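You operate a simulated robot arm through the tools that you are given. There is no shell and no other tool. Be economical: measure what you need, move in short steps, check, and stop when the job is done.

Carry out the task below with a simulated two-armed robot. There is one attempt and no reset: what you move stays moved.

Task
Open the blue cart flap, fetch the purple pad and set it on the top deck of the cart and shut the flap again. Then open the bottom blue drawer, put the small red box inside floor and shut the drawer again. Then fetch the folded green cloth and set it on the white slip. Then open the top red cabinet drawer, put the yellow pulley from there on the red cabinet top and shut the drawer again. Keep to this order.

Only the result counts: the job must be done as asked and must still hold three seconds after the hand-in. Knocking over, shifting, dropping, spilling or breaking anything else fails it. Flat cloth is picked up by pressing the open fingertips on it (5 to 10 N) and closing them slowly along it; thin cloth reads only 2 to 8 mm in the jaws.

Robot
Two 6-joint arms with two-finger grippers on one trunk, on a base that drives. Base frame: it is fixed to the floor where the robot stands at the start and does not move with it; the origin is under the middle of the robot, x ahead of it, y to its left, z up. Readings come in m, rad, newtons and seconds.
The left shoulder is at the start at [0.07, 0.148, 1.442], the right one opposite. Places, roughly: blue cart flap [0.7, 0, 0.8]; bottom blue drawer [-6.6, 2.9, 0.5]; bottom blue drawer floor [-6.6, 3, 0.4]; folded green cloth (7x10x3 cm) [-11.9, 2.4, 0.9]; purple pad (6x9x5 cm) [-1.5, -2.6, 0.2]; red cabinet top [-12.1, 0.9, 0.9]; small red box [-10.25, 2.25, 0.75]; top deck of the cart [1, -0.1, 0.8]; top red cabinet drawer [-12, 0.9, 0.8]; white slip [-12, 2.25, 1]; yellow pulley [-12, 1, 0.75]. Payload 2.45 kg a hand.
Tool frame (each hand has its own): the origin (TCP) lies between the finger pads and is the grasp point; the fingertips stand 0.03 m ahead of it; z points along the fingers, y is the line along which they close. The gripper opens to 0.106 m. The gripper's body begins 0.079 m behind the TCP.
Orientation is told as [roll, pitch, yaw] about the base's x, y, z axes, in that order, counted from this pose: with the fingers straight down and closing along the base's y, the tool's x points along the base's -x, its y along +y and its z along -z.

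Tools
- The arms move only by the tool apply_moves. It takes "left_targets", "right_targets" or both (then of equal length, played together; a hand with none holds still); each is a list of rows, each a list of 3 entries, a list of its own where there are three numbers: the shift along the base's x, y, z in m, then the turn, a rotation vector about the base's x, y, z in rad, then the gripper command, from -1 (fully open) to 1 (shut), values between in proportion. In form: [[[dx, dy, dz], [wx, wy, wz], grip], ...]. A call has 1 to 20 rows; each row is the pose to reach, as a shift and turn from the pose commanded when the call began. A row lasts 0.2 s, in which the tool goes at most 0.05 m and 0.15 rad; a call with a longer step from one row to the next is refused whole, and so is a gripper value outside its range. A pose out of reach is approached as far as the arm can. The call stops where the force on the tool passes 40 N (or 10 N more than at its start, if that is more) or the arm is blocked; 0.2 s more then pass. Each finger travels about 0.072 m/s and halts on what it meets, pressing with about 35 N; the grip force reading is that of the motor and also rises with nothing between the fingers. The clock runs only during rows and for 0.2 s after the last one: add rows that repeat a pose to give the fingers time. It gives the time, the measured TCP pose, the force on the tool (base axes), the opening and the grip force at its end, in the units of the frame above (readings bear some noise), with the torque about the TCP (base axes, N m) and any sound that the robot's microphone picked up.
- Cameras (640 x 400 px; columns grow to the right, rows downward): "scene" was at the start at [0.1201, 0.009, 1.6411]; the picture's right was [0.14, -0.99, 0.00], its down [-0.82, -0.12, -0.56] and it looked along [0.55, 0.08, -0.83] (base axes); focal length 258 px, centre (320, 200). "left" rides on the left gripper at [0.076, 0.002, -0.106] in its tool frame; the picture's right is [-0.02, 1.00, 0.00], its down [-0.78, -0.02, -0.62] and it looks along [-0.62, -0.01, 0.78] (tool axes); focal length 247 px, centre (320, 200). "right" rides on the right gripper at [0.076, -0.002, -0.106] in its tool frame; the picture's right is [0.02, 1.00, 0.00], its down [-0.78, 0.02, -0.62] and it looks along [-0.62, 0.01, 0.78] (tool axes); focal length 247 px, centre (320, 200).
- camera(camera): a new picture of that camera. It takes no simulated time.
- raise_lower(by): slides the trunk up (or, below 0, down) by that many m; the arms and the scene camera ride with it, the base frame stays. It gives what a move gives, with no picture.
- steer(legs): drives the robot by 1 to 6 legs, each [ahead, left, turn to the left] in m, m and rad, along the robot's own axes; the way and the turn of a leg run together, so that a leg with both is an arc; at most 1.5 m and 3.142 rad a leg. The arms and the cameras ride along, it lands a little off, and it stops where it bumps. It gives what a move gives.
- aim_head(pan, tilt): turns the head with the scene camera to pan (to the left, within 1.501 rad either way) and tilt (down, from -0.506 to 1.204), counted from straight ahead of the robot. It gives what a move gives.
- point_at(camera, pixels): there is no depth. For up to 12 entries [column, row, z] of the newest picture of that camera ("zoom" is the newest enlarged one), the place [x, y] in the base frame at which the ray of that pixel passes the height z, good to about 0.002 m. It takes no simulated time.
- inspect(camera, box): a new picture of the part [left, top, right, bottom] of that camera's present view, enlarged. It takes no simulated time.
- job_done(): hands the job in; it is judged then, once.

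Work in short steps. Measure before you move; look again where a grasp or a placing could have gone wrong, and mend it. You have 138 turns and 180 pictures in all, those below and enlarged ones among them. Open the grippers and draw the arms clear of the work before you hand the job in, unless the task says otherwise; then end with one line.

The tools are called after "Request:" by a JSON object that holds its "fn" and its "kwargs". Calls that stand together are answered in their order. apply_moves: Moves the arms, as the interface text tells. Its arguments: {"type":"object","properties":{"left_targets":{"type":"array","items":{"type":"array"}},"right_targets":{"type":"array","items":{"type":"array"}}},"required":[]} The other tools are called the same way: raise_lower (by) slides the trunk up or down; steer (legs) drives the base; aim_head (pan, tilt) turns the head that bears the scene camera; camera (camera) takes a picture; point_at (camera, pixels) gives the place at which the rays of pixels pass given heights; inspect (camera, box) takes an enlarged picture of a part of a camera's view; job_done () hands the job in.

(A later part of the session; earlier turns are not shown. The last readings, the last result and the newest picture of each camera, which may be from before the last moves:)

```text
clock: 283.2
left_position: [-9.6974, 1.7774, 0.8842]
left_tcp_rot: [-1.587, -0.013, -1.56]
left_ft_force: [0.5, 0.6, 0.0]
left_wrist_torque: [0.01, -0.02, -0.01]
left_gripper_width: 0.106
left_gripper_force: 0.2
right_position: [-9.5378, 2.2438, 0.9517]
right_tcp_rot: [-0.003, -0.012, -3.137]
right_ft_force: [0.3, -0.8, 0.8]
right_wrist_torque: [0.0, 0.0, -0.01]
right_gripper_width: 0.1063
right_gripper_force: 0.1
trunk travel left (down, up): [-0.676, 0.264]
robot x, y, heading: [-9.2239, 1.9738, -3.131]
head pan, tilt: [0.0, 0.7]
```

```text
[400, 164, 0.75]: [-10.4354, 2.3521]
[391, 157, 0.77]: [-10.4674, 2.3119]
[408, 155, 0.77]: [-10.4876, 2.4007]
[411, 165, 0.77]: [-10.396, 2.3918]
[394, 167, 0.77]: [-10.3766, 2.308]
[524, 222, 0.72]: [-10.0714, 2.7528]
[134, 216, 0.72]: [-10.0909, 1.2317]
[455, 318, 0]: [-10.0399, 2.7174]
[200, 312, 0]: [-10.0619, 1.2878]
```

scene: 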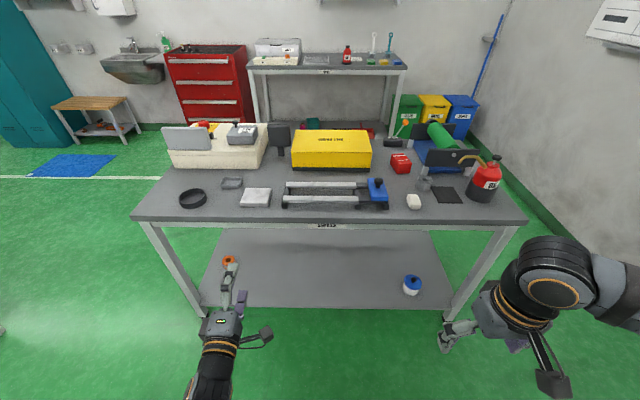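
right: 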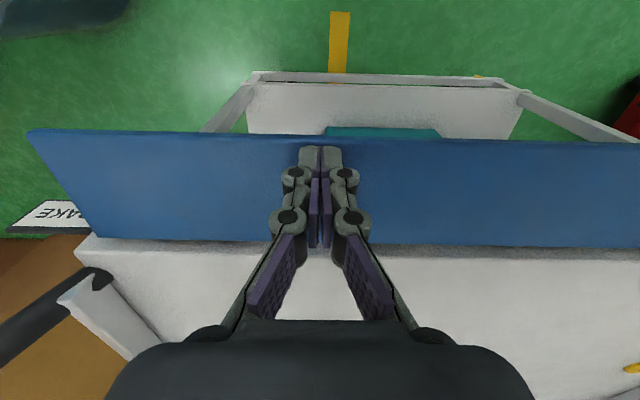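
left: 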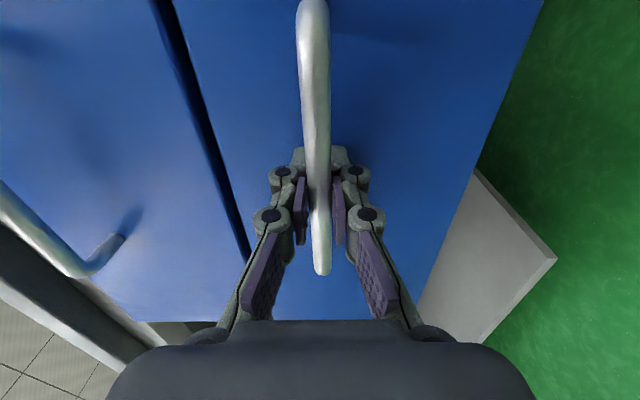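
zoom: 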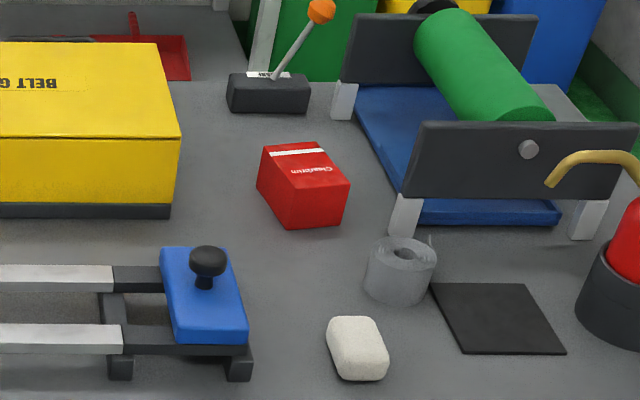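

The box is near (-10.4,2.35). I draw the left hand back and up, move ahead 0.4 and right 0.1, and look with the right camera.

Request:
{"fn": "apply_moves", "kwargs": {"left_targets": [[[0.03, 0, 0.03], [0, 0, 0], -1], [[0.06, 0, 0.06], [0, 0, 0], -1], [[0.1, 0, 0.08], [0, 0, 0], -1], [[0.12, 0, 0.1], [0, 0, 0], -1]]}}

Request:
{"fn": "steer", "kwargs": {"legs": [[0.38, -0.1, -0.01]]}}

Request:
{"fn": "apply_moves", "kwargs": {"right_targets": [[[-0.04, 0, 0], [0, 0, 0], -1], [[-0.08, 0, 0], [0, 0, 0], -1], [[-0.12, 0, 0], [0, 0, 0], -1], [[-0.16, 0, 0], [0, 0, 0], -1], [[-0.2, 0, 0], [0, 0, 0], -1]]}}

Request:
{"fn": "camera", "kwargs": {"camera": "right"}}

Request:
{"fn": "camera", "kwargs": {"camera": "scene"}}

```text
clock: 284.2
left_position: [-9.5876, 1.8003, 0.9716]
left_tcp_rot: [-1.594, -0.102, -1.705]
left_ft_force: [-0.1, 1.3, 0.2]
left_wrist_torque: [0.01, -0.04, 0.03]
left_gripper_width: 0.106
left_gripper_force: 0.0
left hand out of reach, approached as far as the arm can: row 4
right_position: [-9.5389, 2.2441, 0.9515]
right_tcp_rot: [-0.002, -0.014, -3.136]
right_ft_force: [0.1, -0.1, 0.1]
right_wrist_torque: [0.02, -0.01, 0.03]
right_gripper_width: 0.1058
right_gripper_force: 0.1
trunk travel left (down, up): [-0.676, 0.264]
robot x, y, heading: [-9.2246, 1.9774, -3.133]
head pan, tilt: [0.0, 0.7]
stopped in row 4 (left hand): the arm was blocked; the commanded pose is now the measured one
```

```text
clock: 286.6
left_position: [-9.9706, 1.9061, 0.9717]
left_tcp_rot: [-1.593, -0.102, -1.721]
left_ft_force: [-1.0, -0.4, -0.5]
left_wrist_torque: [0.04, -0.03, -0.01]
left_gripper_width: 0.106
left_gripper_force: 0.1
right_position: [-9.9163, 2.3495, 0.9507]
right_tcp_rot: [-0.001, -0.012, 3.129]
right_ft_force: [0.7, 0.5, -0.2]
right_wrist_torque: [0.0, -0.01, -0.01]
right_gripper_width: 0.1062
right_gripper_force: 0.1
trunk travel left (down, up): [-0.676, 0.264]
robot x, y, heading: [-9.6059, 2.0756, 3.137]
head pan, tilt: [0.0, 0.7]
```

```text
clock: 287.9
left_position: [-9.9719, 1.9049, 0.9708]
left_tcp_rot: [-1.595, -0.1, -1.719]
left_ft_force: [0.3, -0.9, -0.2]
left_wrist_torque: [0.01, 0.01, 0.01]
left_gripper_width: 0.1061
left_gripper_force: 0.1
right_position: [-10.0558, 2.4078, 0.9534]
right_tcp_rot: [0.003, -0.013, 3.132]
right_ft_force: [-0.4, -0.1, 0.6]
right_wrist_torque: [-0.02, -0.02, -0.04]
right_gripper_width: 0.1058
right_gripper_force: 0.1
right hand out of reach, approached as far as the arm can: row 2, 3, 4, 5
trunk travel left (down, up): [-0.676, 0.264]
robot x, y, heading: [-9.6042, 2.0748, 3.133]
head pan, tilt: [0.0, 0.7]
```

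```text
102 pictures are left
```

right: 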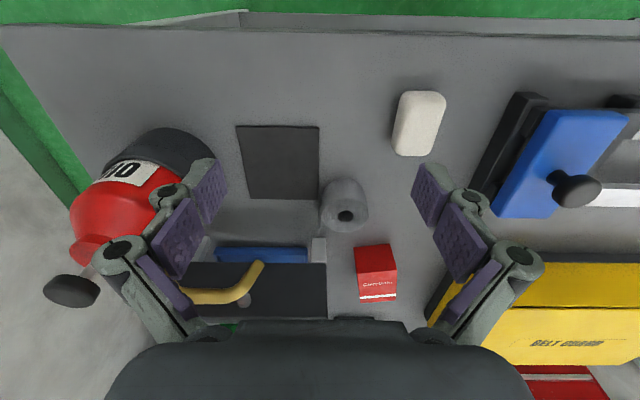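

```text
101 pictures are left
```

scene: 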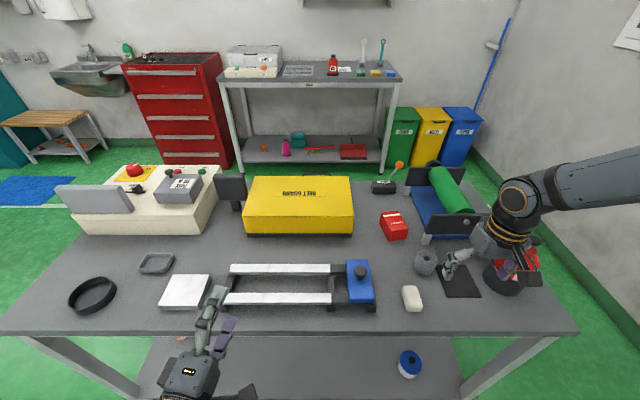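

The right hand is near the oil can; careful. I triangulate the box from both views.

Request:
{"fn": "point_at", "kwargs": {"camera": "right", "pixels": [[355, 250, 0.8], [392, 246, 0.8], [355, 250, 0.75], [392, 246, 0.75], [362, 300, 0.75], [396, 299, 0.75], [362, 300, 0.8], [396, 299, 0.8]]}}

Request:
{"fn": "inspect", "kwargs": {"camera": "scene", "box": [340, 150, 560, 320]}}

Request:
{"fn": "point_at", "kwargs": {"camera": "scene", "pixels": [[387, 228, 0.8], [406, 226, 0.8], [387, 228, 0.75], [406, 226, 0.75], [381, 213, 0.8], [399, 212, 0.8], [381, 213, 0.75], [399, 212, 0.75]]}}

```text
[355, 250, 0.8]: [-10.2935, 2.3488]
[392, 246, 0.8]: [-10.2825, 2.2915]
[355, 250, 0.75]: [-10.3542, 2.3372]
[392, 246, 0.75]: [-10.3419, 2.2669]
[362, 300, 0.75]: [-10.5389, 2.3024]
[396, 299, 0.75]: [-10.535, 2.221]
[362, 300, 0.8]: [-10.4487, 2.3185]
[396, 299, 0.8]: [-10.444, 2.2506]
```

```text
2.35 times, centred on (450, 235) of scene
```

zoom: 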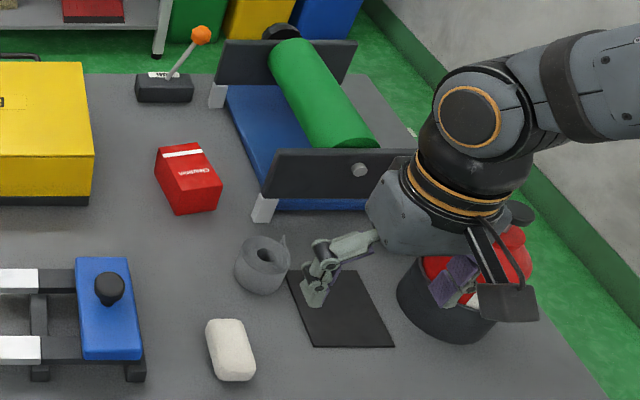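

```text
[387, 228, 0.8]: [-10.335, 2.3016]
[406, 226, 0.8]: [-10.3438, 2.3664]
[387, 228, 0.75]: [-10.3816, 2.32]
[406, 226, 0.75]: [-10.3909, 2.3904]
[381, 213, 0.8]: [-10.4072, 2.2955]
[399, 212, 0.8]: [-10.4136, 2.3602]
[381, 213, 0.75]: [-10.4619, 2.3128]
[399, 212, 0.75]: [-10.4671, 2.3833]
```

I match the box's front-bottom edge: right (373,248) with scene (397,240), and the back-top edge: right (379,300) with scene (390,212).

Request:
{"fn": "point_at", "kwargs": {"camera": "scene", "pixels": [[388.5, 240.6, 0.8], [406.8, 238.5, 0.8], [388.5, 240.6, 0.75], [406.8, 238.5, 0.75], [388.5, 240.6, 0.7], [380, 213.8, 0.8], [399, 211, 0.8], [380, 213.8, 0.85], [399, 211, 0.85], [390, 231, 0.8], [408.5, 227.4, 0.8]]}}

Request:
{"fn": "inspect", "kwargs": {"camera": "right", "box": [310, 160, 450, 320]}}

```text
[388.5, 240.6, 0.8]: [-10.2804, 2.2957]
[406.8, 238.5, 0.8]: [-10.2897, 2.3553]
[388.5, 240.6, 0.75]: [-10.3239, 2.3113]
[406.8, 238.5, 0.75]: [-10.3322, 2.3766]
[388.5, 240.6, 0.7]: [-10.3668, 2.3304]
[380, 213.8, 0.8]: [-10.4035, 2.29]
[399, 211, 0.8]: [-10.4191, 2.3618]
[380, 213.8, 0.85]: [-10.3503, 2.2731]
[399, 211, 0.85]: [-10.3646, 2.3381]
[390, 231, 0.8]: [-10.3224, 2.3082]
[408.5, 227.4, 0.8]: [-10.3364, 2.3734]
```

```text
2.50 times, centred on (380, 240) of right
```

zoom: 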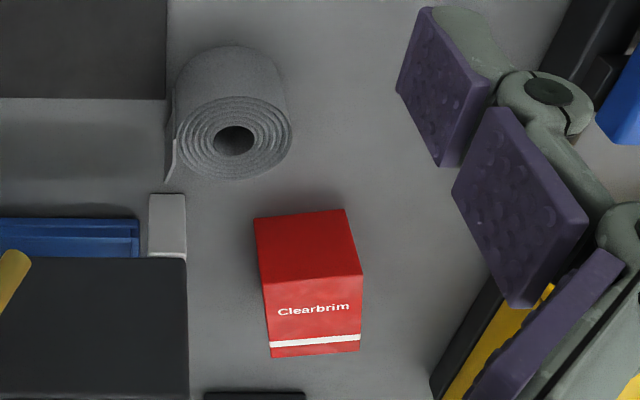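

Rays match at z≈0.80 for the bench top: box about 6x7.5x4.7 cm, centre (-10.324,2.313), turned ~0.19 rad. I drive ahead 0.1, move the right hand above it, turn 0.2 and narrow the jaws.

Request:
{"fn": "apply_moves", "kwargs": {"right_targets": [[[0, -0.03, 0], [0, 0, 0.1], -0.6], [[0, -0.06, 0], [0, 0, 0.2], -0.6], [[0, -0.09, 0], [0, 0, 0.2], -0.6]]}}

Request:
{"fn": "steer", "kwargs": {"legs": [[0.1, 0, 0]]}}

Request:
{"fn": "apply_moves", "kwargs": {"right_targets": [[[-0.04, 0, 0], [0, 0, 0], -0.6], [[-0.08, 0, 0], [0, 0, 0], -0.6], [[-0.12, 0, 0], [0, 0, 0], -0.6], [[-0.15, 0, 0], [0, 0, 0], -0.6], [[-0.15, 0, 0], [0, 0, 0], -0.6]]}}

Request:
{"fn": "camera", "kwargs": {"camera": "right"}}

```text
clock: 288.6
left_position: [-9.9708, 1.9055, 0.972]
left_tcp_rot: [-1.594, -0.1, -1.718]
left_ft_force: [-0.1, 0.1, -0.7]
left_wrist_torque: [-0.03, -0.01, 0.0]
left_gripper_width: 0.1061
left_gripper_force: 0.0
right_position: [-10.0126, 2.3742, 0.9566]
right_tcp_rot: [0.001, -0.014, -2.953]
right_ft_force: [0.6, -0.4, 0.3]
right_wrist_torque: [0.02, -0.01, -0.01]
right_gripper_width: 0.0847
right_gripper_force: 0.1
right hand out of reach, approached as far as the arm can: row 1, 2, 3
trunk travel left (down, up): [-0.676, 0.264]
robot x, y, heading: [-9.6057, 2.0786, 3.132]
head pan, tilt: [0.0, 0.7]
```

```text
clock: 289.8
left_position: [-10.0712, 1.9057, 0.9714]
left_tcp_rot: [-1.594, -0.102, -1.718]
left_ft_force: [0.3, 0.1, 0.2]
left_wrist_torque: [-0.01, 0.03, 0.03]
left_gripper_width: 0.1061
left_gripper_force: 0.1
right_position: [-10.1142, 2.375, 0.9571]
right_tcp_rot: [0.003, -0.015, -2.95]
right_ft_force: [-0.7, 0.5, -0.4]
right_wrist_torque: [-0.03, -0.02, -0.01]
right_gripper_width: 0.0847
right_gripper_force: 0.1
trunk travel left (down, up): [-0.676, 0.264]
robot x, y, heading: [-9.7043, 2.075, 3.134]
head pan, tilt: [0.0, 0.7]
```

```text
clock: 291.0
left_position: [-10.0714, 1.9064, 0.9714]
left_tcp_rot: [-1.593, -0.101, -1.718]
left_ft_force: [-0.1, -0.5, -0.6]
left_wrist_torque: [0.0, -0.02, 0.01]
left_gripper_width: 0.1059
left_gripper_force: 0.0
right_position: [-10.1902, 2.4384, 0.9665]
right_tcp_rot: [0.003, -0.015, -2.951]
right_ft_force: [0.7, 0.1, 1.2]
right_wrist_torque: [0.04, 0.01, 0.0]
right_gripper_width: 0.0848
right_gripper_force: 0.1
right hand out of reach, approached as far as the arm can: row 1, 2, 3, 4, 5
trunk travel left (down, up): [-0.676, 0.264]
robot x, y, heading: [-9.7061, 2.075, 3.134]
head pan, tilt: [0.0, 0.7]
```

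```text
98 pictures are left
```

right: 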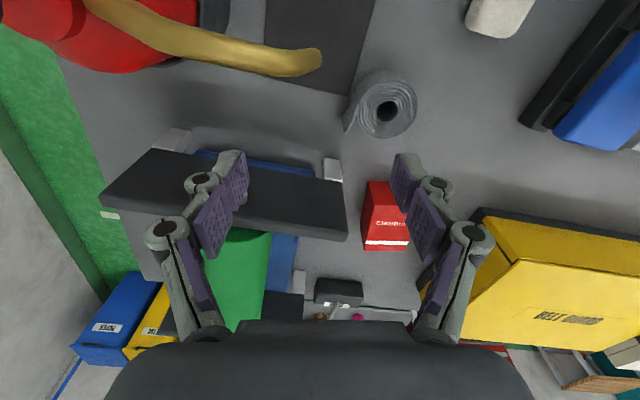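

The hand can't extend at this height; the shoulder must be higher above it. I raise the trunk 0.14 and move the hand to above the box.

Request:
{"fn": "raise_lower", "kwargs": {"by": 0.14}}

Request:
{"fn": "apply_moves", "kwargs": {"right_targets": [[[0, -0.02, -0.03], [0, 0, 0], -0.6], [[-0.01, -0.04, -0.06], [0, 0, 0], -0.6], [[-0.03, -0.06, -0.09], [0, 0, 0], -0.6], [[-0.05, -0.08, -0.11], [0, 0, 0], -0.6], [[-0.07, -0.1, -0.13], [0, 0, 0], -0.6], [[-0.1, -0.12, -0.15], [0, 0, 0], -0.6], [[-0.134, -0.125, -0.155], [0, 0, 0], -0.6], [[-0.134, -0.125, -0.155], [0, 0, 0], -0.6]]}}

Request:
{"fn": "camera", "kwargs": {"camera": "right"}}

```text
clock: 292.7
left_position: [-10.0719, 1.9065, 1.1115]
left_tcp_rot: [-1.593, -0.101, -1.72]
left_ft_force: [-0.2, 0.3, -0.2]
left_wrist_torque: [-0.01, 0.0, -0.03]
left_gripper_width: 0.1059
left_gripper_force: 0.1
right_position: [-10.1901, 2.4392, 1.1064]
right_tcp_rot: [0.001, -0.015, -2.951]
right_ft_force: [-1.0, -0.4, -0.5]
right_wrist_torque: [0.02, -0.02, -0.02]
right_gripper_width: 0.085
right_gripper_force: 0.0
trunk travel left (down, up): [-0.816, 0.124]
robot x, y, heading: [-9.7043, 2.0767, 3.135]
head pan, tilt: [0.0, 0.7]
```

```text
clock: 294.5
left_position: [-10.0711, 1.9066, 1.1105]
left_tcp_rot: [-1.592, -0.103, -1.72]
left_ft_force: [0.5, 0.5, 0.1]
left_wrist_torque: [0.0, 0.0, 0.0]
left_gripper_width: 0.1062
left_gripper_force: 0.1
right_position: [-10.1802, 2.447, 1.0008]
right_tcp_rot: [0.003, -0.017, -2.951]
right_ft_force: [-0.2, -0.7, 0.8]
right_wrist_torque: [0.03, -0.01, -0.01]
right_gripper_width: 0.0847
right_gripper_force: 0.0
right hand out of reach, approached as far as the arm can: row 1, 2, 3, 4, 5, 6, 7, 8
trunk travel left (down, up): [-0.816, 0.124]
robot x, y, heading: [-9.7056, 2.0766, 3.137]
head pan, tilt: [0.0, 0.7]
```

```text
97 pictures are left
```

right: 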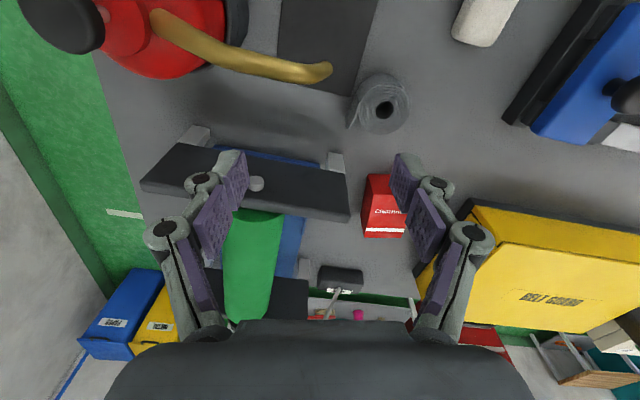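

The right arm seems stuck at some joint limit. I back the base 0.25 m and try bringing the hand inward there.

Request:
{"fn": "steer", "kwargs": {"legs": [[-0.25, 0, 0]]}}

Request:
{"fn": "apply_moves", "kwargs": {"right_targets": [[[0.04, 0, 0], [0, 0, -0.1], -0.6], [[0.08, 0, 0], [0, 0, -0.2], -0.6], [[0.12, -0.02, 0], [0, 0, -0.2], -0.6], [[0.12, -0.06, 0], [0, 0, -0.2], -0.6], [[0.12, -0.1, 0], [0, 0, -0.2], -0.6], [[0.12, -0.14, 0], [0, 0, -0.2], -0.6], [[0.12, -0.17, -0.02], [0, 0, -0.2], -0.6], [[0.12, -0.17, -0.02], [0, 0, -0.2], -0.6]]}}

Request:
{"fn": "camera", "kwargs": {"camera": "scene"}}

```text
clock: 296.3
left_position: [-9.8214, 1.904, 1.1115]
left_tcp_rot: [-1.591, -0.103, -1.71]
left_ft_force: [-0.7, -0.3, 0.1]
left_wrist_torque: [-0.01, -0.01, 0.01]
left_gripper_width: 0.1059
left_gripper_force: 0.0
right_position: [-9.9352, 2.4425, 1.0006]
right_tcp_rot: [0.003, -0.016, -2.942]
right_ft_force: [0.1, -0.5, 0.0]
right_wrist_torque: [0.0, 0.0, 0.01]
right_gripper_width: 0.0848
right_gripper_force: 0.1
trunk travel left (down, up): [-0.816, 0.124]
robot x, y, heading: [-9.4572, 2.0767, -3.138]
head pan, tilt: [0.0, 0.7]
```

```text
clock: 298.1
left_position: [-9.8206, 1.9013, 1.11]
left_tcp_rot: [-1.593, -0.1, -1.71]
left_ft_force: [0.1, -0.1, -0.1]
left_wrist_torque: [-0.02, 0.05, 0.03]
left_gripper_width: 0.1058
left_gripper_force: 0.0
right_position: [-9.7846, 2.3379, 0.9947]
right_tcp_rot: [0.004, -0.018, 3.137]
right_ft_force: [0.1, 0.8, 0.5]
right_wrist_torque: [0.0, -0.04, 0.01]
right_gripper_width: 0.0848
right_gripper_force: 0.0
right hand out of reach, approached as far as the arm can: row 5, 6, 7, 8
trunk travel left (down, up): [-0.816, 0.124]
robot x, y, heading: [-9.4546, 2.0754, -3.144]
head pan, tilt: [0.0, 0.7]
```

```text
96 pictures are left
```

scene: 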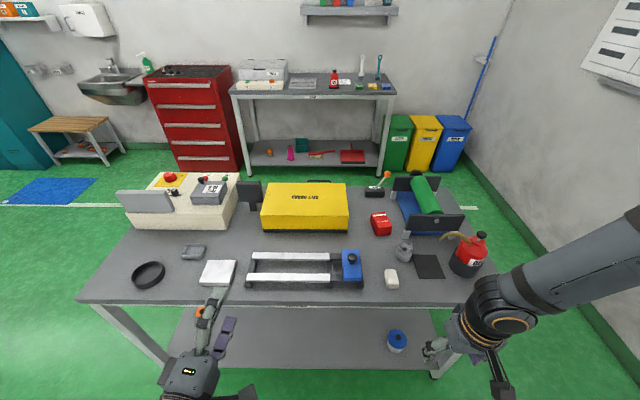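

The left arm earlier freed itself when the hand was lower relative to the shoulder. Here the space in front of the bench is free, so I lower the right hand 0.12 and bring it inward.

Request:
{"fn": "apply_moves", "kwargs": {"right_targets": [[[0, 0, -0.04], [0, 0, 0], -0.6], [[0, 0, -0.08], [0, 0, 0], -0.6], [[0, 0, -0.12], [0, 0, 0], -0.6], [[-0.03, -0.02, -0.14], [0, 0, 0], -0.6], [[-0.06, -0.03, -0.14], [0, 0, 0], -0.6], [[-0.1, -0.03, -0.14], [0, 0, 0], -0.6], [[-0.13, -0.03, -0.14], [0, 0, 0], -0.6], [[-0.13, -0.03, -0.14], [0, 0, 0], -0.6]]}}

Request:
{"fn": "camera", "kwargs": {"camera": "scene"}}

```text
clock: 299.9
left_position: [-9.8197, 1.903, 1.1117]
left_tcp_rot: [-1.594, -0.102, -1.711]
left_ft_force: [-1.1, -0.1, -0.5]
left_wrist_torque: [-0.03, 0.01, -0.02]
left_gripper_width: 0.1061
left_gripper_force: 0.2
right_position: [-9.8355, 2.41, 0.8835]
right_tcp_rot: [0.004, -0.018, 3.138]
right_ft_force: [0.0, 0.7, 0.3]
right_wrist_torque: [0.04, 0.0, 0.04]
right_gripper_width: 0.085
right_gripper_force: 0.1
right hand out of reach, approached as far as the arm can: row 1, 2, 3, 4, 5, 6, 7, 8
trunk travel left (down, up): [-0.816, 0.124]
robot x, y, heading: [-9.4566, 2.0741, -3.14]
head pan, tilt: [0.0, 0.7]
```

```text
95 pictures are left
```

scene: 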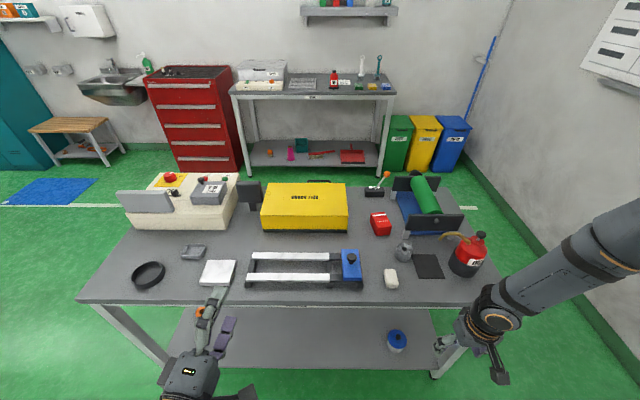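

The arm is on the wrong elbow branch. The left arm had freed itself on a second forward push at ~0.29 m below the shoulder; I back off and try the same with the right.

Request:
{"fn": "steer", "kwargs": {"legs": [[-0.3, 0, 0]]}}

Request:
{"fn": "apply_moves", "kwargs": {"right_targets": [[[0, 0, 0.04], [0, 0, 0], -0.6], [[0, 0, 0.08], [0, 0, 0], -0.6], [[0, 0, 0.12], [0, 0, 0], -0.6], [[0, 0, 0.15], [0, 0, 0], -0.6], [[-0.04, 0, 0.15], [0, 0, 0], -0.6], [[-0.08, 0, 0.15], [0, 0, 0], -0.6], [[-0.12, 0, 0.15], [0, 0, 0], -0.6], [[-0.16, 0, 0.15], [0, 0, 0], -0.6]]}}

Request:
{"fn": "apply_moves", "kwargs": {"right_targets": [[[-0.04, 0, 0], [0, 0, 0], -0.6], [[-0.08, 0, 0], [0, 0, 0], -0.6], [[-0.12, 0, 0], [0, 0, 0], -0.6], [[-0.16, 0, 0], [0, 0, 0], -0.6]]}}

Request:
{"fn": "camera", "kwargs": {"camera": "scene"}}

```text
clock: 302.0
left_position: [-9.5168, 1.9044, 1.1102]
left_tcp_rot: [-1.59, -0.1, -1.722]
left_ft_force: [0.0, -0.2, 0.6]
left_wrist_torque: [0.0, 0.0, 0.03]
left_gripper_width: 0.1056
left_gripper_force: 0.1
right_position: [-9.5258, 2.4147, 0.8838]
right_tcp_rot: [0.004, -0.016, 3.129]
right_ft_force: [0.4, -1.1, 0.0]
right_wrist_torque: [-0.03, -0.02, 0.03]
right_gripper_width: 0.0847
right_gripper_force: 0.1
trunk travel left (down, up): [-0.816, 0.124]
robot x, y, heading: [-9.1507, 2.0735, 3.129]
head pan, tilt: [0.0, 0.7]
```

```text
clock: 303.8
left_position: [-9.516, 1.9049, 1.1103]
left_tcp_rot: [-1.591, -0.102, -1.72]
left_ft_force: [-1.3, 0.2, -0.9]
left_wrist_torque: [0.02, 0.04, -0.03]
left_gripper_width: 0.1059
left_gripper_force: 0.0
right_position: [-9.6411, 2.4514, 1.0481]
right_tcp_rot: [0.005, -0.018, 3.131]
right_ft_force: [-0.7, 0.5, -0.5]
right_wrist_torque: [0.02, -0.03, 0.03]
right_gripper_width: 0.0848
right_gripper_force: 0.1
right hand out of reach, approached as far as the arm can: row 6, 7, 8
trunk travel left (down, up): [-0.816, 0.124]
robot x, y, heading: [-9.1468, 2.0742, 3.134]
head pan, tilt: [0.0, 0.7]
```

```text
clock: 304.8
left_position: [-9.5164, 1.9058, 1.1121]
left_tcp_rot: [-1.593, -0.101, -1.721]
left_ft_force: [-0.8, -0.4, -0.3]
left_wrist_torque: [-0.02, 0.04, 0.0]
left_gripper_width: 0.1059
left_gripper_force: 0.1
right_position: [-9.6878, 2.514, 1.0551]
right_tcp_rot: [0.004, -0.017, 3.129]
right_ft_force: [-0.7, 0.0, 0.1]
right_wrist_torque: [0.01, -0.03, 0.0]
right_gripper_width: 0.0847
right_gripper_force: 0.1
right hand out of reach, approached as far as the arm can: row 1, 2, 3, 4
trunk travel left (down, up): [-0.816, 0.124]
robot x, y, heading: [-9.1494, 2.074, 3.134]
head pan, tilt: [0.0, 0.7]
```

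```text
94 pictures are left
```

scene: 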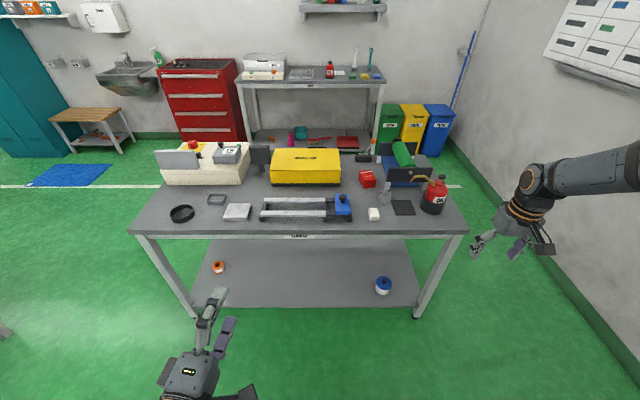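

The hand slides outward as if a wrist limit binds. I test letting the hand yaw turn with the arm while moving inward and forward.

Request:
{"fn": "apply_moves", "kwargs": {"right_targets": [[[0.0, -0.02, 0], [0, 0, 0.12], -0.6], [[0.0, -0.04, 0], [0, 0, 0.24], -0.6], [[0.0, -0.07, 0], [0, 0, 0.36], -0.6], [[0.0, -0.1, 0], [0, 0, 0.48], -0.6], [[0.0, -0.14, 0], [0, 0, 0.6], -0.6], [[0.0, -0.18, 0], [0, 0, 0.6], -0.6], [[0.0, -0.2, 0], [0, 0, 0.6], -0.6]]}}

Request:
{"fn": "apply_moves", "kwargs": {"right_targets": [[[0.0, -0.03, -0.03], [0, 0, -0.12], -0.6], [[0.0, -0.06, -0.06], [0, 0, -0.24], -0.6], [[0.0, -0.1, -0.08], [0, 0, -0.36], -0.6], [[0.0, -0.14, -0.1], [0, 0, -0.48], -0.6], [[0.0, -0.18, -0.1], [0, 0, -0.6], -0.6], [[0.0, -0.2, -0.1], [0, 0, -0.7], -0.6], [[0.0, -0.2, -0.1], [0, 0, -0.8], -0.6]]}}

Request:
{"fn": "camera", "kwargs": {"camera": "scene"}}

```text
clock: 306.4
left_position: [-9.5157, 1.9049, 1.1115]
left_tcp_rot: [-1.593, -0.102, -1.72]
left_ft_force: [0.2, -0.3, 0.2]
left_wrist_torque: [0.0, -0.01, 0.0]
left_gripper_width: 0.1061
left_gripper_force: 0.1
right_position: [-9.6072, 2.4148, 1.0694]
right_tcp_rot: [0.002, -0.02, -2.554]
right_ft_force: [0.3, 0.0, -0.8]
right_wrist_torque: [0.0, 0.0, -0.01]
right_gripper_width: 0.0848
right_gripper_force: 0.2
right hand out of reach, approached as far as the arm can: row 1, 2, 3, 4, 5, 6, 7
trunk travel left (down, up): [-0.816, 0.124]
robot x, y, heading: [-9.1546, 2.0751, 3.134]
head pan, tilt: [0.0, 0.7]
```

```text
clock: 308.0
left_position: [-9.5154, 1.9064, 1.1113]
left_tcp_rot: [-1.593, -0.102, -1.721]
left_ft_force: [-0.2, -0.3, 0.8]
left_wrist_torque: [-0.01, 0.01, 0.01]
left_gripper_width: 0.1059
left_gripper_force: 0.1
right_position: [-9.532, 2.3711, 1.0007]
right_tcp_rot: [0.007, -0.017, 2.927]
right_ft_force: [-0.4, 0.1, 0.0]
right_wrist_torque: [0.03, -0.02, 0.01]
right_gripper_width: 0.0846
right_gripper_force: 0.1
right hand out of reach, approached as far as the arm can: row 1, 2, 3, 4, 5, 6, 7
trunk travel left (down, up): [-0.816, 0.124]
robot x, y, heading: [-9.148, 2.0736, 3.137]
head pan, tilt: [0.0, 0.7]
```

```text
93 pictures are left
```

scene: 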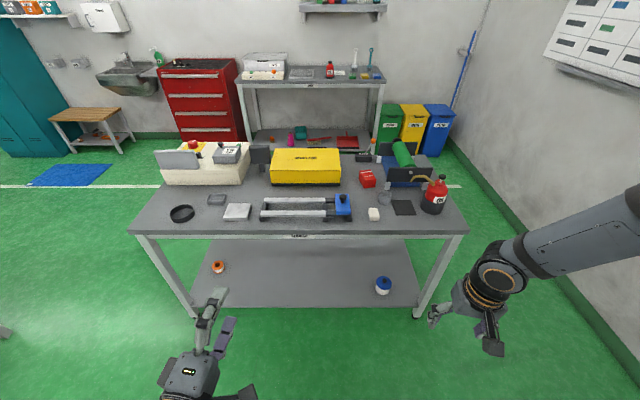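

The right arm stays limited, so I'll use the left, which is in a good posture. I bring it forward and lower, undo its roll, then pitch it down.

Request:
{"fn": "apply_moves", "kwargs": {"left_targets": [[[-0.04, 0, -0.02], [-0.1, 0, 0.03], -1], [[-0.08, 0, -0.04], [-0.24, 0, 0.06], -1], [[-0.12, 0, -0.06], [-0.38, 0, 0.08], -1], [[-0.15, 0, -0.08], [-0.52, 0, 0.1], -1], [[-0.18, -0.02, -0.1], [-0.66, 0, 0.1], -1], [[-0.18, -0.04, -0.1], [-0.8, 0, 0.1], -1], [[-0.18, -0.05, -0.1], [-0.94, 0, 0.1], -1], [[-0.18, -0.05, -0.1], [-1.08, 0, 0.1], -1], [[-0.18, -0.05, -0.1], [-1.22, 0, 0.1], -1], [[-0.18, -0.05, -0.1], [-1.36, 0, 0.1], -1], [[-0.18, -0.05, -0.1], [-1.5, 0, 0.1], -1], [[-0.18, -0.05, -0.1], [-1.57, 0, 0.1], -1]]}}

Request:
{"fn": "apply_moves", "kwargs": {"left_targets": [[[0, 0, 0], [0, -0.14, 0], -1], [[0, 0, 0], [0, -0.28, 0], -1], [[0, 0, 0], [0, -0.42, 0], -1], [[0, 0, 0], [0, -0.56, 0], -1], [[0, 0, 0], [0, -0.7, 0], -1], [[0, 0, 0], [0, -0.84, 0], -1], [[0, 0, 0], [0, -0.98, 0], -1], [[0, 0, -0.02], [0, -1.12, 0], -1], [[0, 0, -0.04], [0, -1.26, 0], -1], [[0, 0, -0.04], [0, -1.4, 0], -1], [[0, 0, -0.04], [0, -1.54, 0], -1], [[0, 0, -0.04], [0, -1.57, 0], -1]]}}

Request:
{"fn": "camera", "kwargs": {"camera": "scene"}}

```text
clock: 310.6
left_position: [-9.6937, 1.854, 1.0123]
left_tcp_rot: [-1.241, -1.517, -1.883]
left_ft_force: [-0.2, 0.6, -0.1]
left_wrist_torque: [0.04, 0.0, -0.02]
left_gripper_width: 0.1061
left_gripper_force: 0.0
left hand out of reach, approached as far as the arm can: row 6, 7, 8, 9, 10, 11, 12
right_position: [-9.5331, 2.3734, 1.0016]
right_tcp_rot: [0.01, -0.02, 2.928]
right_ft_force: [-0.7, 0.5, -0.8]
right_wrist_torque: [-0.02, 0.01, 0.01]
right_gripper_width: 0.0849
right_gripper_force: 0.1
trunk travel left (down, up): [-0.816, 0.124]
robot x, y, heading: [-9.1464, 2.0727, 3.137]
head pan, tilt: [0.0, 0.7]
```

```text
clock: 313.2
left_position: [-9.6949, 1.8508, 0.9707]
left_tcp_rot: [0.015, 0.018, -3.088]
left_ft_force: [0.1, 0.2, 0.4]
left_wrist_torque: [-0.01, 0.0, 0.03]
left_gripper_width: 0.1057
left_gripper_force: 0.1
left hand out of reach, approached as far as the arm can: row 1, 2
right_position: [-9.5333, 2.3723, 1.0017]
right_tcp_rot: [0.006, -0.017, 2.928]
right_ft_force: [-0.2, 0.5, 0.3]
right_wrist_torque: [-0.04, -0.04, 0.03]
right_gripper_width: 0.0847
right_gripper_force: 0.1
trunk travel left (down, up): [-0.816, 0.124]
robot x, y, heading: [-9.1506, 2.0789, 3.137]
head pan, tilt: [0.0, 0.7]
```

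```text
92 pictures are left
```

scene: 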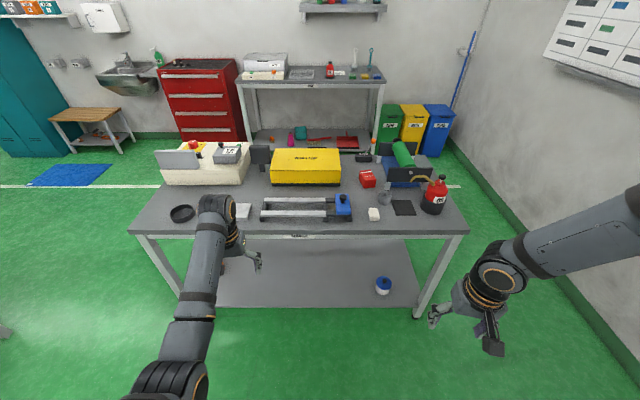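

The left hand is down in its good posture. I free the right arm in the same way: pitch it forward, move it inward, and pitch it back.

Request:
{"fn": "apply_moves", "kwargs": {"right_targets": [[[0, 0, 0], [0, 0.14, 0], -1], [[0, 0, 0], [0, 0.28, 0], -1], [[0, 0, 0], [0, 0.42, 0], -1], [[0, 0, 0], [0, 0.56, 0], -1], [[0, 0, 0], [0, 0.7, 0], -1], [[0, 0, 0], [0, 0.84, 0], -1], [[0, 0, 0], [0, 0.98, 0], -1], [[0, 0, 0], [0, 1.12, 0], -1], [[-0.04, 0, 0], [0, 1.26, 0], -1], [[-0.08, 0, 0], [0, 1.4, 0], -1], [[-0.12, -0.02, 0], [0, 1.54, 0], -1], [[-0.15, -0.05, 0], [0, 1.57, 0], -1], [[-0.15, -0.07, 0], [0, 1.57, 0], -1]]}}

Request:
{"fn": "apply_moves", "kwargs": {"right_targets": [[[0, 0, 0], [0, -0.14, 0], -1], [[0, 0, 0], [0, -0.28, 0], -1], [[0, 0, 0], [0, -0.42, 0], -1], [[0, 0, 0], [0, -0.56, 0], -1], [[0, 0, 0], [0, -0.7, 0], -1], [[0, 0, 0], [0, -0.84, 0], -1], [[0, 0, 0], [0, -0.98, 0], -1], [[0, 0, -0.02], [0, -1.12, 0], -1], [[0, 0, -0.04], [0, -1.26, 0], -1], [[0, 0, -0.04], [0, -1.4, 0], -1], [[0, 0, -0.04], [0, -1.54, 0], -1], [[0, 0, -0.04], [0, -1.57, 0], -1]]}}

Request:
{"fn": "camera", "kwargs": {"camera": "scene"}}

```text
clock: 316.0
left_position: [-9.6964, 1.8533, 0.972]
left_tcp_rot: [0.018, 0.016, -3.087]
left_ft_force: [-1.1, 0.4, 0.0]
left_wrist_torque: [-0.03, -0.01, -0.01]
left_gripper_width: 0.1059
left_gripper_force: 0.0
right_position: [-9.6759, 2.3024, 1.0017]
right_tcp_rot: [1.436, -1.366, 1.677]
right_ft_force: [-1.2, 0.5, 0.0]
right_wrist_torque: [-0.03, 0.01, 0.02]
right_gripper_width: 0.106
right_gripper_force: 0.0
right hand out of reach, approached as far as the arm can: row 4, 5, 6, 8, 9, 12, 13
trunk travel left (down, up): [-0.816, 0.124]
robot x, y, heading: [-9.1524, 2.0731, 3.139]
head pan, tilt: [0.0, 0.7]
```

```text
clock: 318.6
left_position: [-9.6943, 1.8534, 0.9729]
left_tcp_rot: [0.018, 0.016, -3.089]
left_ft_force: [0.2, -0.3, -0.1]
left_wrist_torque: [-0.05, 0.0, -0.01]
left_gripper_width: 0.106
left_gripper_force: 0.1
right_position: [-9.7795, 2.3732, 0.8245]
right_tcp_rot: [0.148, -0.136, 2.969]
right_ft_force: [0.4, -0.4, -0.6]
right_wrist_torque: [-0.04, 0.02, -0.03]
right_gripper_width: 0.1059
right_gripper_force: 0.2
right hand out of reach, approached as far as the arm can: row 1, 2, 3, 4, 5, 6, 7, 8, 9, 10, 11, 12
trunk travel left (down, up): [-0.816, 0.124]
robot x, y, heading: [-9.1481, 2.0757, 3.136]
head pan, tilt: [0.0, 0.7]
```

```text
91 pictures are left
```

scene: 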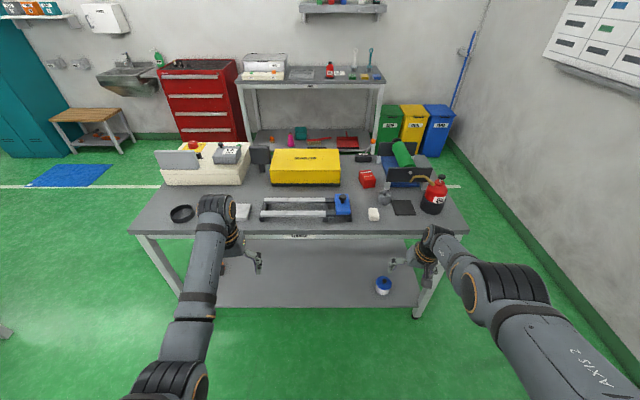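

The right arm is back in a useful posture. I correct its tilt and lift it to a working pose.

Request:
{"fn": "apply_moves", "kwargs": {"right_targets": [[[0.0, -0.01, 0.03], [0.05, -0.06, 0.05], -1], [[0.0, -0.02, 0.06], [0.1, -0.12, 0.1], -1], [[0.02, -0.03, 0.09], [0.122, -0.159, 0.17], -1], [[0.04, -0.04, 0.11], [0.122, -0.159, 0.17], -1], [[0.05, -0.05, 0.12], [0.122, -0.159, 0.17], -1], [[0.05, -0.05, 0.12], [0.122, -0.159, 0.17], -1]]}}

Request:
{"fn": "steer", "kwargs": {"legs": [[0.48, 0, 0]]}}

Request:
{"fn": "camera", "kwargs": {"camera": "right"}}

Request:
{"fn": "camera", "kwargs": {"camera": "scene"}}

```text
clock: 320.0
left_position: [-9.6969, 1.8509, 0.9714]
left_tcp_rot: [0.017, 0.016, -3.088]
left_ft_force: [0.1, -0.9, 0.4]
left_wrist_torque: [0.01, -0.01, -0.06]
left_gripper_width: 0.1059
left_gripper_force: 0.0
right_position: [-9.7813, 2.372, 0.8245]
right_tcp_rot: [0.145, -0.135, 2.973]
right_ft_force: [-0.3, -0.2, 0.6]
right_wrist_torque: [-0.01, -0.05, -0.02]
right_gripper_width: 0.106
right_gripper_force: 0.1
right hand out of reach, approached as far as the arm can: row 1, 2, 3, 4, 5, 6
trunk travel left (down, up): [-0.816, 0.124]
robot x, y, heading: [-9.1526, 2.0706, 3.135]
head pan, tilt: [0.0, 0.7]
```

```text
clock: 322.6
left_position: [-10.1544, 1.8677, 0.971]
left_tcp_rot: [0.016, 0.016, -3.104]
left_ft_force: [0.6, -0.6, 0.8]
left_wrist_torque: [0.02, 0.01, 0.0]
left_gripper_width: 0.1059
left_gripper_force: 0.1
right_position: [-10.2275, 2.3881, 0.8224]
right_tcp_rot: [0.144, -0.123, 2.964]
right_ft_force: [-0.7, -0.1, -0.6]
right_wrist_torque: [0.02, -0.01, 0.03]
right_gripper_width: 0.1059
right_gripper_force: 0.1
trunk travel left (down, up): [-0.816, 0.124]
robot x, y, heading: [-9.6015, 2.0815, 3.116]
head pan, tilt: [0.0, 0.7]
stopped in leg 1: the force on the tool passed its limit at 120 N (the readings are from after the stop); the commanded pose is now the measured one
```

```text
90 pictures are left
```

right: 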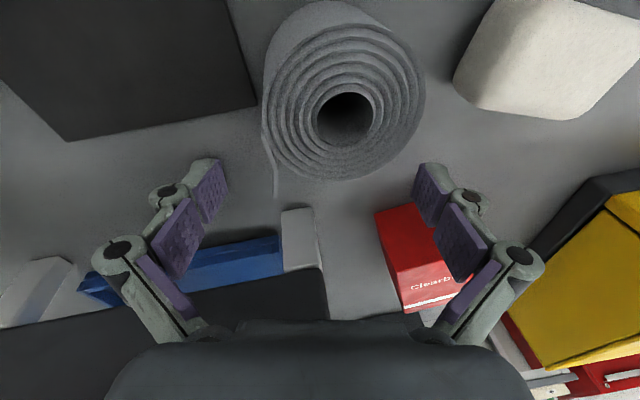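

```text
89 pictures are left
```

scene: 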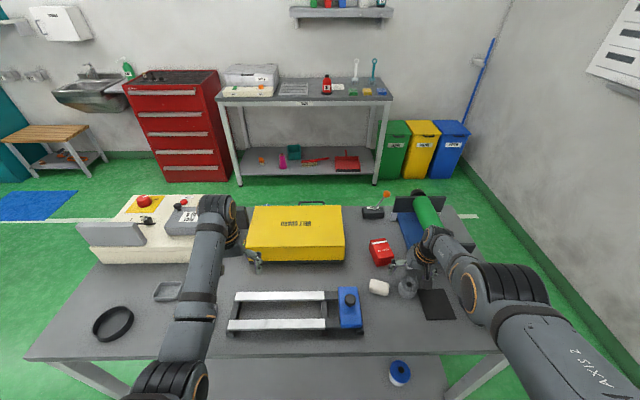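

The hand had not risen as commanded and the drive ran it low over the bench, bumping something. I zoom and measure what moved.

Request:
{"fn": "inspect", "kwargs": {"camera": "scene", "box": [330, 190, 480, 330]}}

Request:
{"fn": "point_at", "kwargs": {"camera": "scene", "pixels": [[378, 290, 0.8], [406, 290, 0.8], [378, 262, 0.8], [392, 262, 0.8], [418, 291, 0.8], [446, 290, 0.8], [456, 318, 0.8], [430, 320, 0.8], [228, 332, 0.8], [345, 262, 0.8], [334, 290, 0.8]]}}

```text
2.86 times, centred on (405, 260) of scene
```

zoom: 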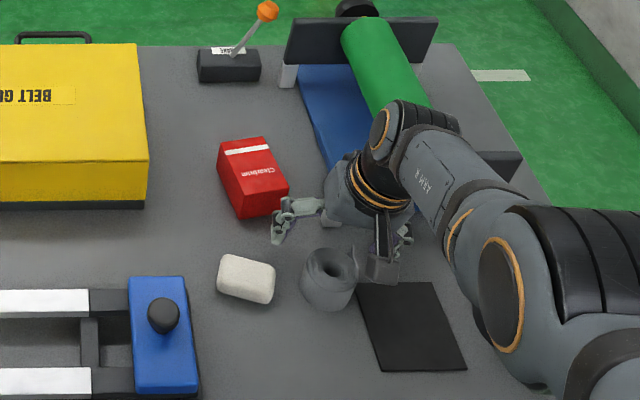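

```text
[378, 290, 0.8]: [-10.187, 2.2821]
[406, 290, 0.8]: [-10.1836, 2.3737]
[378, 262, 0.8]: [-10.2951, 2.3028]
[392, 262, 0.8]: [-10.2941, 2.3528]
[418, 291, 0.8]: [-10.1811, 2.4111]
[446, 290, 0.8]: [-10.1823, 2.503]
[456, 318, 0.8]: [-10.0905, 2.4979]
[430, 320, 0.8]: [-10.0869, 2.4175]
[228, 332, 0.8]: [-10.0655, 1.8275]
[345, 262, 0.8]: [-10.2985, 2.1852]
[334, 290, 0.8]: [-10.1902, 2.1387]
```

The eraser was shifted (it stood lengthwise near (-10.077,2.308), now lies askew at about (-10.19,2.28)); the roll and mat seem unmoved. I lift the arms with the trunk, then examine.

Request:
{"fn": "raise_lower", "kwargs": {"by": 0.12}}

Request:
{"fn": "camera", "kwargs": {"camera": "right"}}

Request:
{"fn": "inspect", "kwargs": {"camera": "scene", "box": [200, 190, 480, 370]}}

```text
clock: 324.1
left_position: [-10.1543, 1.8673, 1.0905]
left_tcp_rot: [0.016, 0.017, -3.103]
left_ft_force: [0.4, -0.5, -0.8]
left_wrist_torque: [0.0, 0.0, -0.03]
left_gripper_width: 0.1061
left_gripper_force: 0.1
right_position: [-10.2267, 2.3876, 0.9424]
right_tcp_rot: [0.146, -0.121, 2.962]
right_ft_force: [0.2, 0.0, -0.1]
right_wrist_torque: [0.0, 0.0, -0.01]
right_gripper_width: 0.106
right_gripper_force: 0.0
trunk travel left (down, up): [-0.936, 0.004]
robot x, y, heading: [-9.6015, 2.0782, 3.119]
head pan, tilt: [0.0, 0.7]
```

```text
87 pictures are left
```

right: 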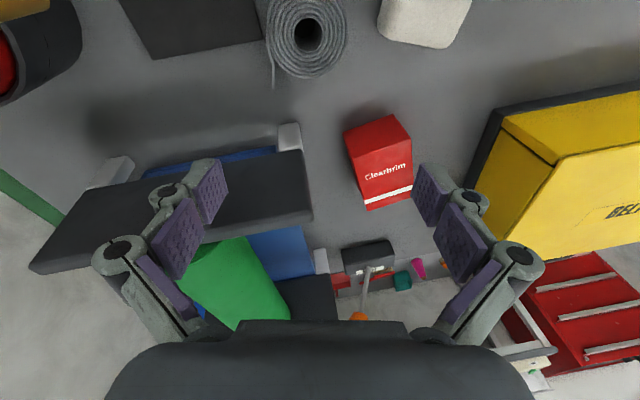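

```text
2.22 times, centred on (340, 280) of scene
```

zoom: 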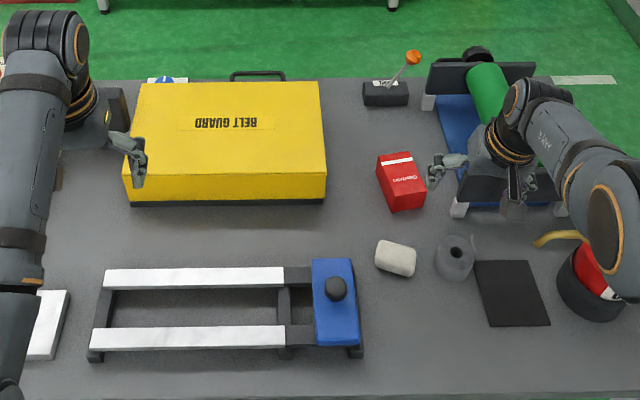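

I measure the present positions in this zoom: eraser, roll, mat, mangle feet, case.

Request:
{"fn": "point_at", "kwargs": {"camera": "zoom", "pixels": [[395, 258, 0.812], [378, 257, 0.812], [414, 261, 0.812], [452, 253, 0.86], [475, 262, 0.8], [527, 260, 0.8], [551, 326, 0.8], [491, 327, 0.8], [460, 214, 0.8], [130, 204, 0.8], [325, 202, 0.8], [387, 104, 0.8]]}}

Request:
{"fn": "point_at", "kwargs": {"camera": "right", "pixels": [[288, 140, 0.81], [424, 20, 0.812], [307, 35, 0.86], [153, 58, 0.8], [260, 42, 0.8], [115, 175, 0.81], [348, 136, 0.8], [397, 120, 0.8]]}}

```text
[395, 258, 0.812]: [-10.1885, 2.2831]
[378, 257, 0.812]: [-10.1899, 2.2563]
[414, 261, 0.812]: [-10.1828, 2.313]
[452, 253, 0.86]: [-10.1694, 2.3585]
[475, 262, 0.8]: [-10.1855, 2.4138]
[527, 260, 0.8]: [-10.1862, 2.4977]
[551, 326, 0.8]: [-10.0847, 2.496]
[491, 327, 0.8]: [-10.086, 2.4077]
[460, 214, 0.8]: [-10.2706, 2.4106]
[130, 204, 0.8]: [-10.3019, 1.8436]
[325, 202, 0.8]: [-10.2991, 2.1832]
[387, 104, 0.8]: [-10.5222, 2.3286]
```

```text
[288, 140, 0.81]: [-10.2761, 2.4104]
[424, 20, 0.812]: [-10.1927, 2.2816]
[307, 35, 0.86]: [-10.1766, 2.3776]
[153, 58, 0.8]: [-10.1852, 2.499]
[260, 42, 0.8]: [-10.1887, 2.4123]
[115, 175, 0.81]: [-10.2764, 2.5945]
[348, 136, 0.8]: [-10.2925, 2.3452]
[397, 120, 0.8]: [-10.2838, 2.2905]
```

Only the eraser moved: originally ≈(-10.077,2.308) with its long side along x, now (-10.190,2.282) turned ~90°. I'll put it back. First I back off to free space and try re-posing the right arm.

Request:
{"fn": "steer", "kwargs": {"legs": [[-0.55, 0, 0.02]]}}

Request:
{"fn": "apply_moves", "kwargs": {"right_targets": [[[0.03, 0, 0.0], [0, 0, 0], -1], [[0.06, 0, 0.02], [0, 0, 0], -1], [[0.09, 0, 0.05], [0, 0, 0], -1], [[0.12, 0, 0.08], [0, 0, 0], -1]]}}

Request:
{"fn": "camera", "kwargs": {"camera": "scene"}}

```text
clock: 327.2
left_position: [-9.6171, 1.847, 1.0903]
left_tcp_rot: [0.014, 0.018, -3.072]
left_ft_force: [0.3, -0.2, 0.0]
left_wrist_torque: [0.02, -0.03, 0.02]
left_gripper_width: 0.1061
left_gripper_force: 0.2
right_position: [-9.7065, 2.3653, 0.9421]
right_tcp_rot: [0.148, -0.121, 2.993]
right_ft_force: [0.6, -0.6, -0.4]
right_wrist_torque: [-0.03, -0.02, 0.01]
right_gripper_width: 0.1058
right_gripper_force: 0.1
trunk travel left (down, up): [-0.936, 0.004]
robot x, y, heading: [-9.0694, 2.0759, -3.134]
head pan, tilt: [0.0, 0.7]
```

```text
clock: 328.2
left_position: [-9.6172, 1.846, 1.092]
left_tcp_rot: [0.016, 0.016, -3.07]
left_ft_force: [0.2, 0.8, 0.0]
left_wrist_torque: [-0.03, -0.04, 0.02]
left_gripper_width: 0.1061
left_gripper_force: 0.1
right_position: [-9.7026, 2.3724, 0.9395]
right_tcp_rot: [0.146, -0.122, 2.994]
right_ft_force: [-0.2, 0.1, -0.2]
right_wrist_torque: [0.04, 0.0, 0.01]
right_gripper_width: 0.1059
right_gripper_force: 0.1
right hand out of reach, approached as far as the arm can: row 1, 2, 3, 4
trunk travel left (down, up): [-0.936, 0.004]
robot x, y, heading: [-9.0746, 2.0762, -3.134]
head pan, tilt: [0.0, 0.7]
```

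```text
85 pictures are left
```

scene: 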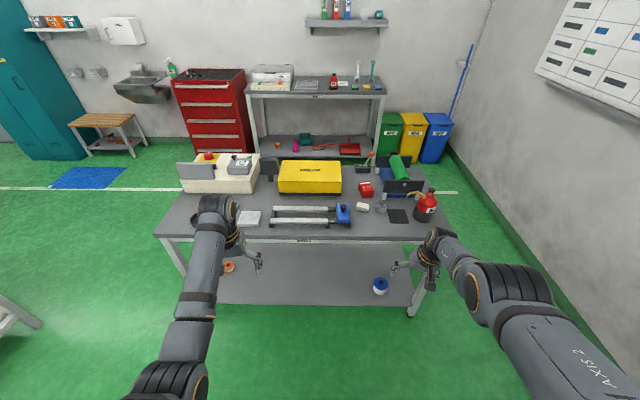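

The right elbow now lies far forward with the forearm folded down. I try straightening: hand forward and then up.

Request:
{"fn": "apply_moves", "kwargs": {"right_targets": [[[-0.03, 0, 0.0], [0.04, -0.04, 0.03], -1], [[-0.06, -0.01, 0.0], [0.08, -0.08, 0.06], -1], [[-0.09, -0.02, 0.0], [0.12, -0.12, 0.1], -1], [[-0.11, -0.03, 0.02], [0.12, -0.14, 0.14], -1], [[-0.11, -0.05, 0.05], [0.12, -0.14, 0.14], -1], [[-0.11, -0.07, 0.08], [0.12, -0.14, 0.14], -1], [[-0.11, -0.08, 0.1], [0.12, -0.14, 0.14], -1]]}}

Request:
{"fn": "camera", "kwargs": {"camera": "scene"}}

```text
clock: 329.8
left_position: [-9.6161, 1.8477, 1.0904]
left_tcp_rot: [0.015, 0.018, -3.071]
left_ft_force: [0.1, -0.1, -0.4]
left_wrist_torque: [0.0, 0.03, 0.01]
left_gripper_width: 0.106
left_gripper_force: 0.1
right_position: [-9.7018, 2.374, 0.9388]
right_tcp_rot: [0.147, -0.123, 2.994]
right_ft_force: [0.1, 0.5, -0.4]
right_wrist_torque: [-0.02, 0.01, 0.0]
right_gripper_width: 0.1057
right_gripper_force: 0.1
right hand out of reach, approached as far as the arm can: row 1, 2, 3, 4, 5, 6, 7
trunk travel left (down, up): [-0.936, 0.004]
robot x, y, heading: [-9.0736, 2.0813, -3.132]
head pan, tilt: [0.0, 0.7]
```

```text
84 pictures are left
```

scene: 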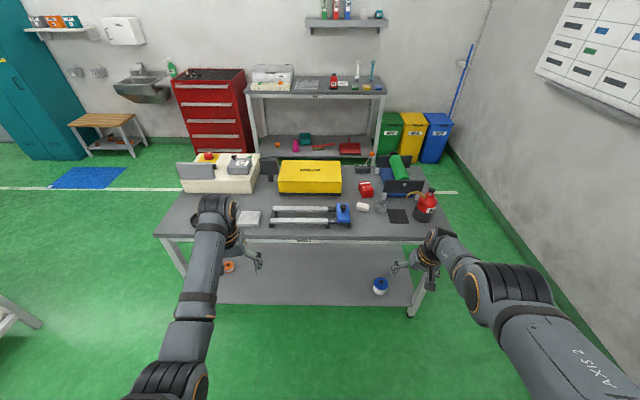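

It is at a joint limit. I pitch the right hand forward again (that direction is free), correct its yaw inward, and retry.

Request:
{"fn": "apply_moves", "kwargs": {"right_targets": [[[0, 0, 0.02], [0, 0.14, 0], -1], [[0, 0, 0.04], [0, 0.28, 0], -1], [[0, 0, 0.06], [0, 0.42, 0], -1], [[0, -0.01, 0.08], [0, 0.56, 0], -1], [[0, -0.02, 0.1], [0, 0.7, 0], -1], [[0, -0.03, 0.12], [0, 0.84, 0], -1], [[0, -0.04, 0.14], [0, 0.98, 0], -1], [[0.0, -0.05, 0.16], [0, 1.12, 0], -1], [[0.0, -0.06, 0.18], [0, 1.26, 0], -1], [[0.0, -0.06, 0.18], [0, 1.4, 0], -1]]}}

Request:
{"fn": "camera", "kwargs": {"camera": "scene"}}

```text
clock: 332.0
left_position: [-9.6174, 1.8428, 1.0899]
left_tcp_rot: [0.013, 0.018, -3.074]
left_ft_force: [-0.2, -1.1, -0.1]
left_wrist_torque: [0.05, -0.04, -0.01]
left_gripper_width: 0.106
left_gripper_force: 0.1
right_position: [-9.7513, 2.3365, 1.0014]
right_tcp_rot: [1.966, -1.41, 1.329]
right_ft_force: [-0.6, -0.9, -0.7]
right_wrist_torque: [0.04, 0.0, -0.05]
right_gripper_width: 0.1059
right_gripper_force: 0.1
right hand out of reach, approached as far as the arm can: row 1, 2, 3, 4, 5, 6, 7, 8, 9, 10
trunk travel left (down, up): [-0.936, 0.004]
robot x, y, heading: [-9.0725, 2.0772, -3.134]
head pan, tilt: [0.0, 0.7]
```

```text
83 pictures are left
```

scene: 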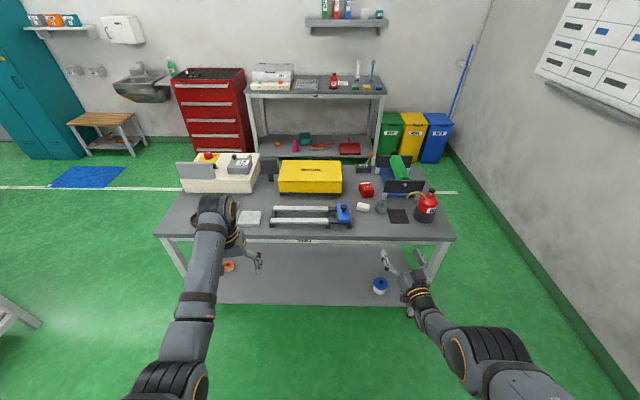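

Now it points forward. I draw it back and up toward the body (like the left arm's earlier pose), correcting yaw.

Request:
{"fn": "apply_moves", "kwargs": {"right_targets": [[[0.04, -0.0, 0.02], [0, 0, 0.03], -1], [[0.08, -0.01, 0.05], [0, 0, 0.06], -1], [[0.12, -0.02, 0.08], [0, 0, 0.1], -1], [[0.16, -0.03, 0.11], [0, 0, 0.1], -1], [[0.2, -0.04, 0.14], [0, 0, 0.1], -1], [[0.24, -0.05, 0.16], [0, 0, 0.1], -1], [[0.28, -0.06, 0.18], [0, 0, 0.1], -1], [[0.28, -0.06, 0.18], [0, 0, 0.1], -1]]}}

Request:
{"fn": "camera", "kwargs": {"camera": "scene"}}

```text
refused: row 2 steps farther than a row can; nothing moved
```

```text
82 pictures are left
```

scene: 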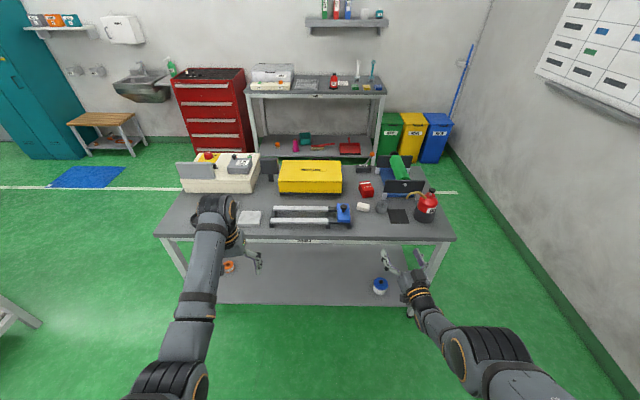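

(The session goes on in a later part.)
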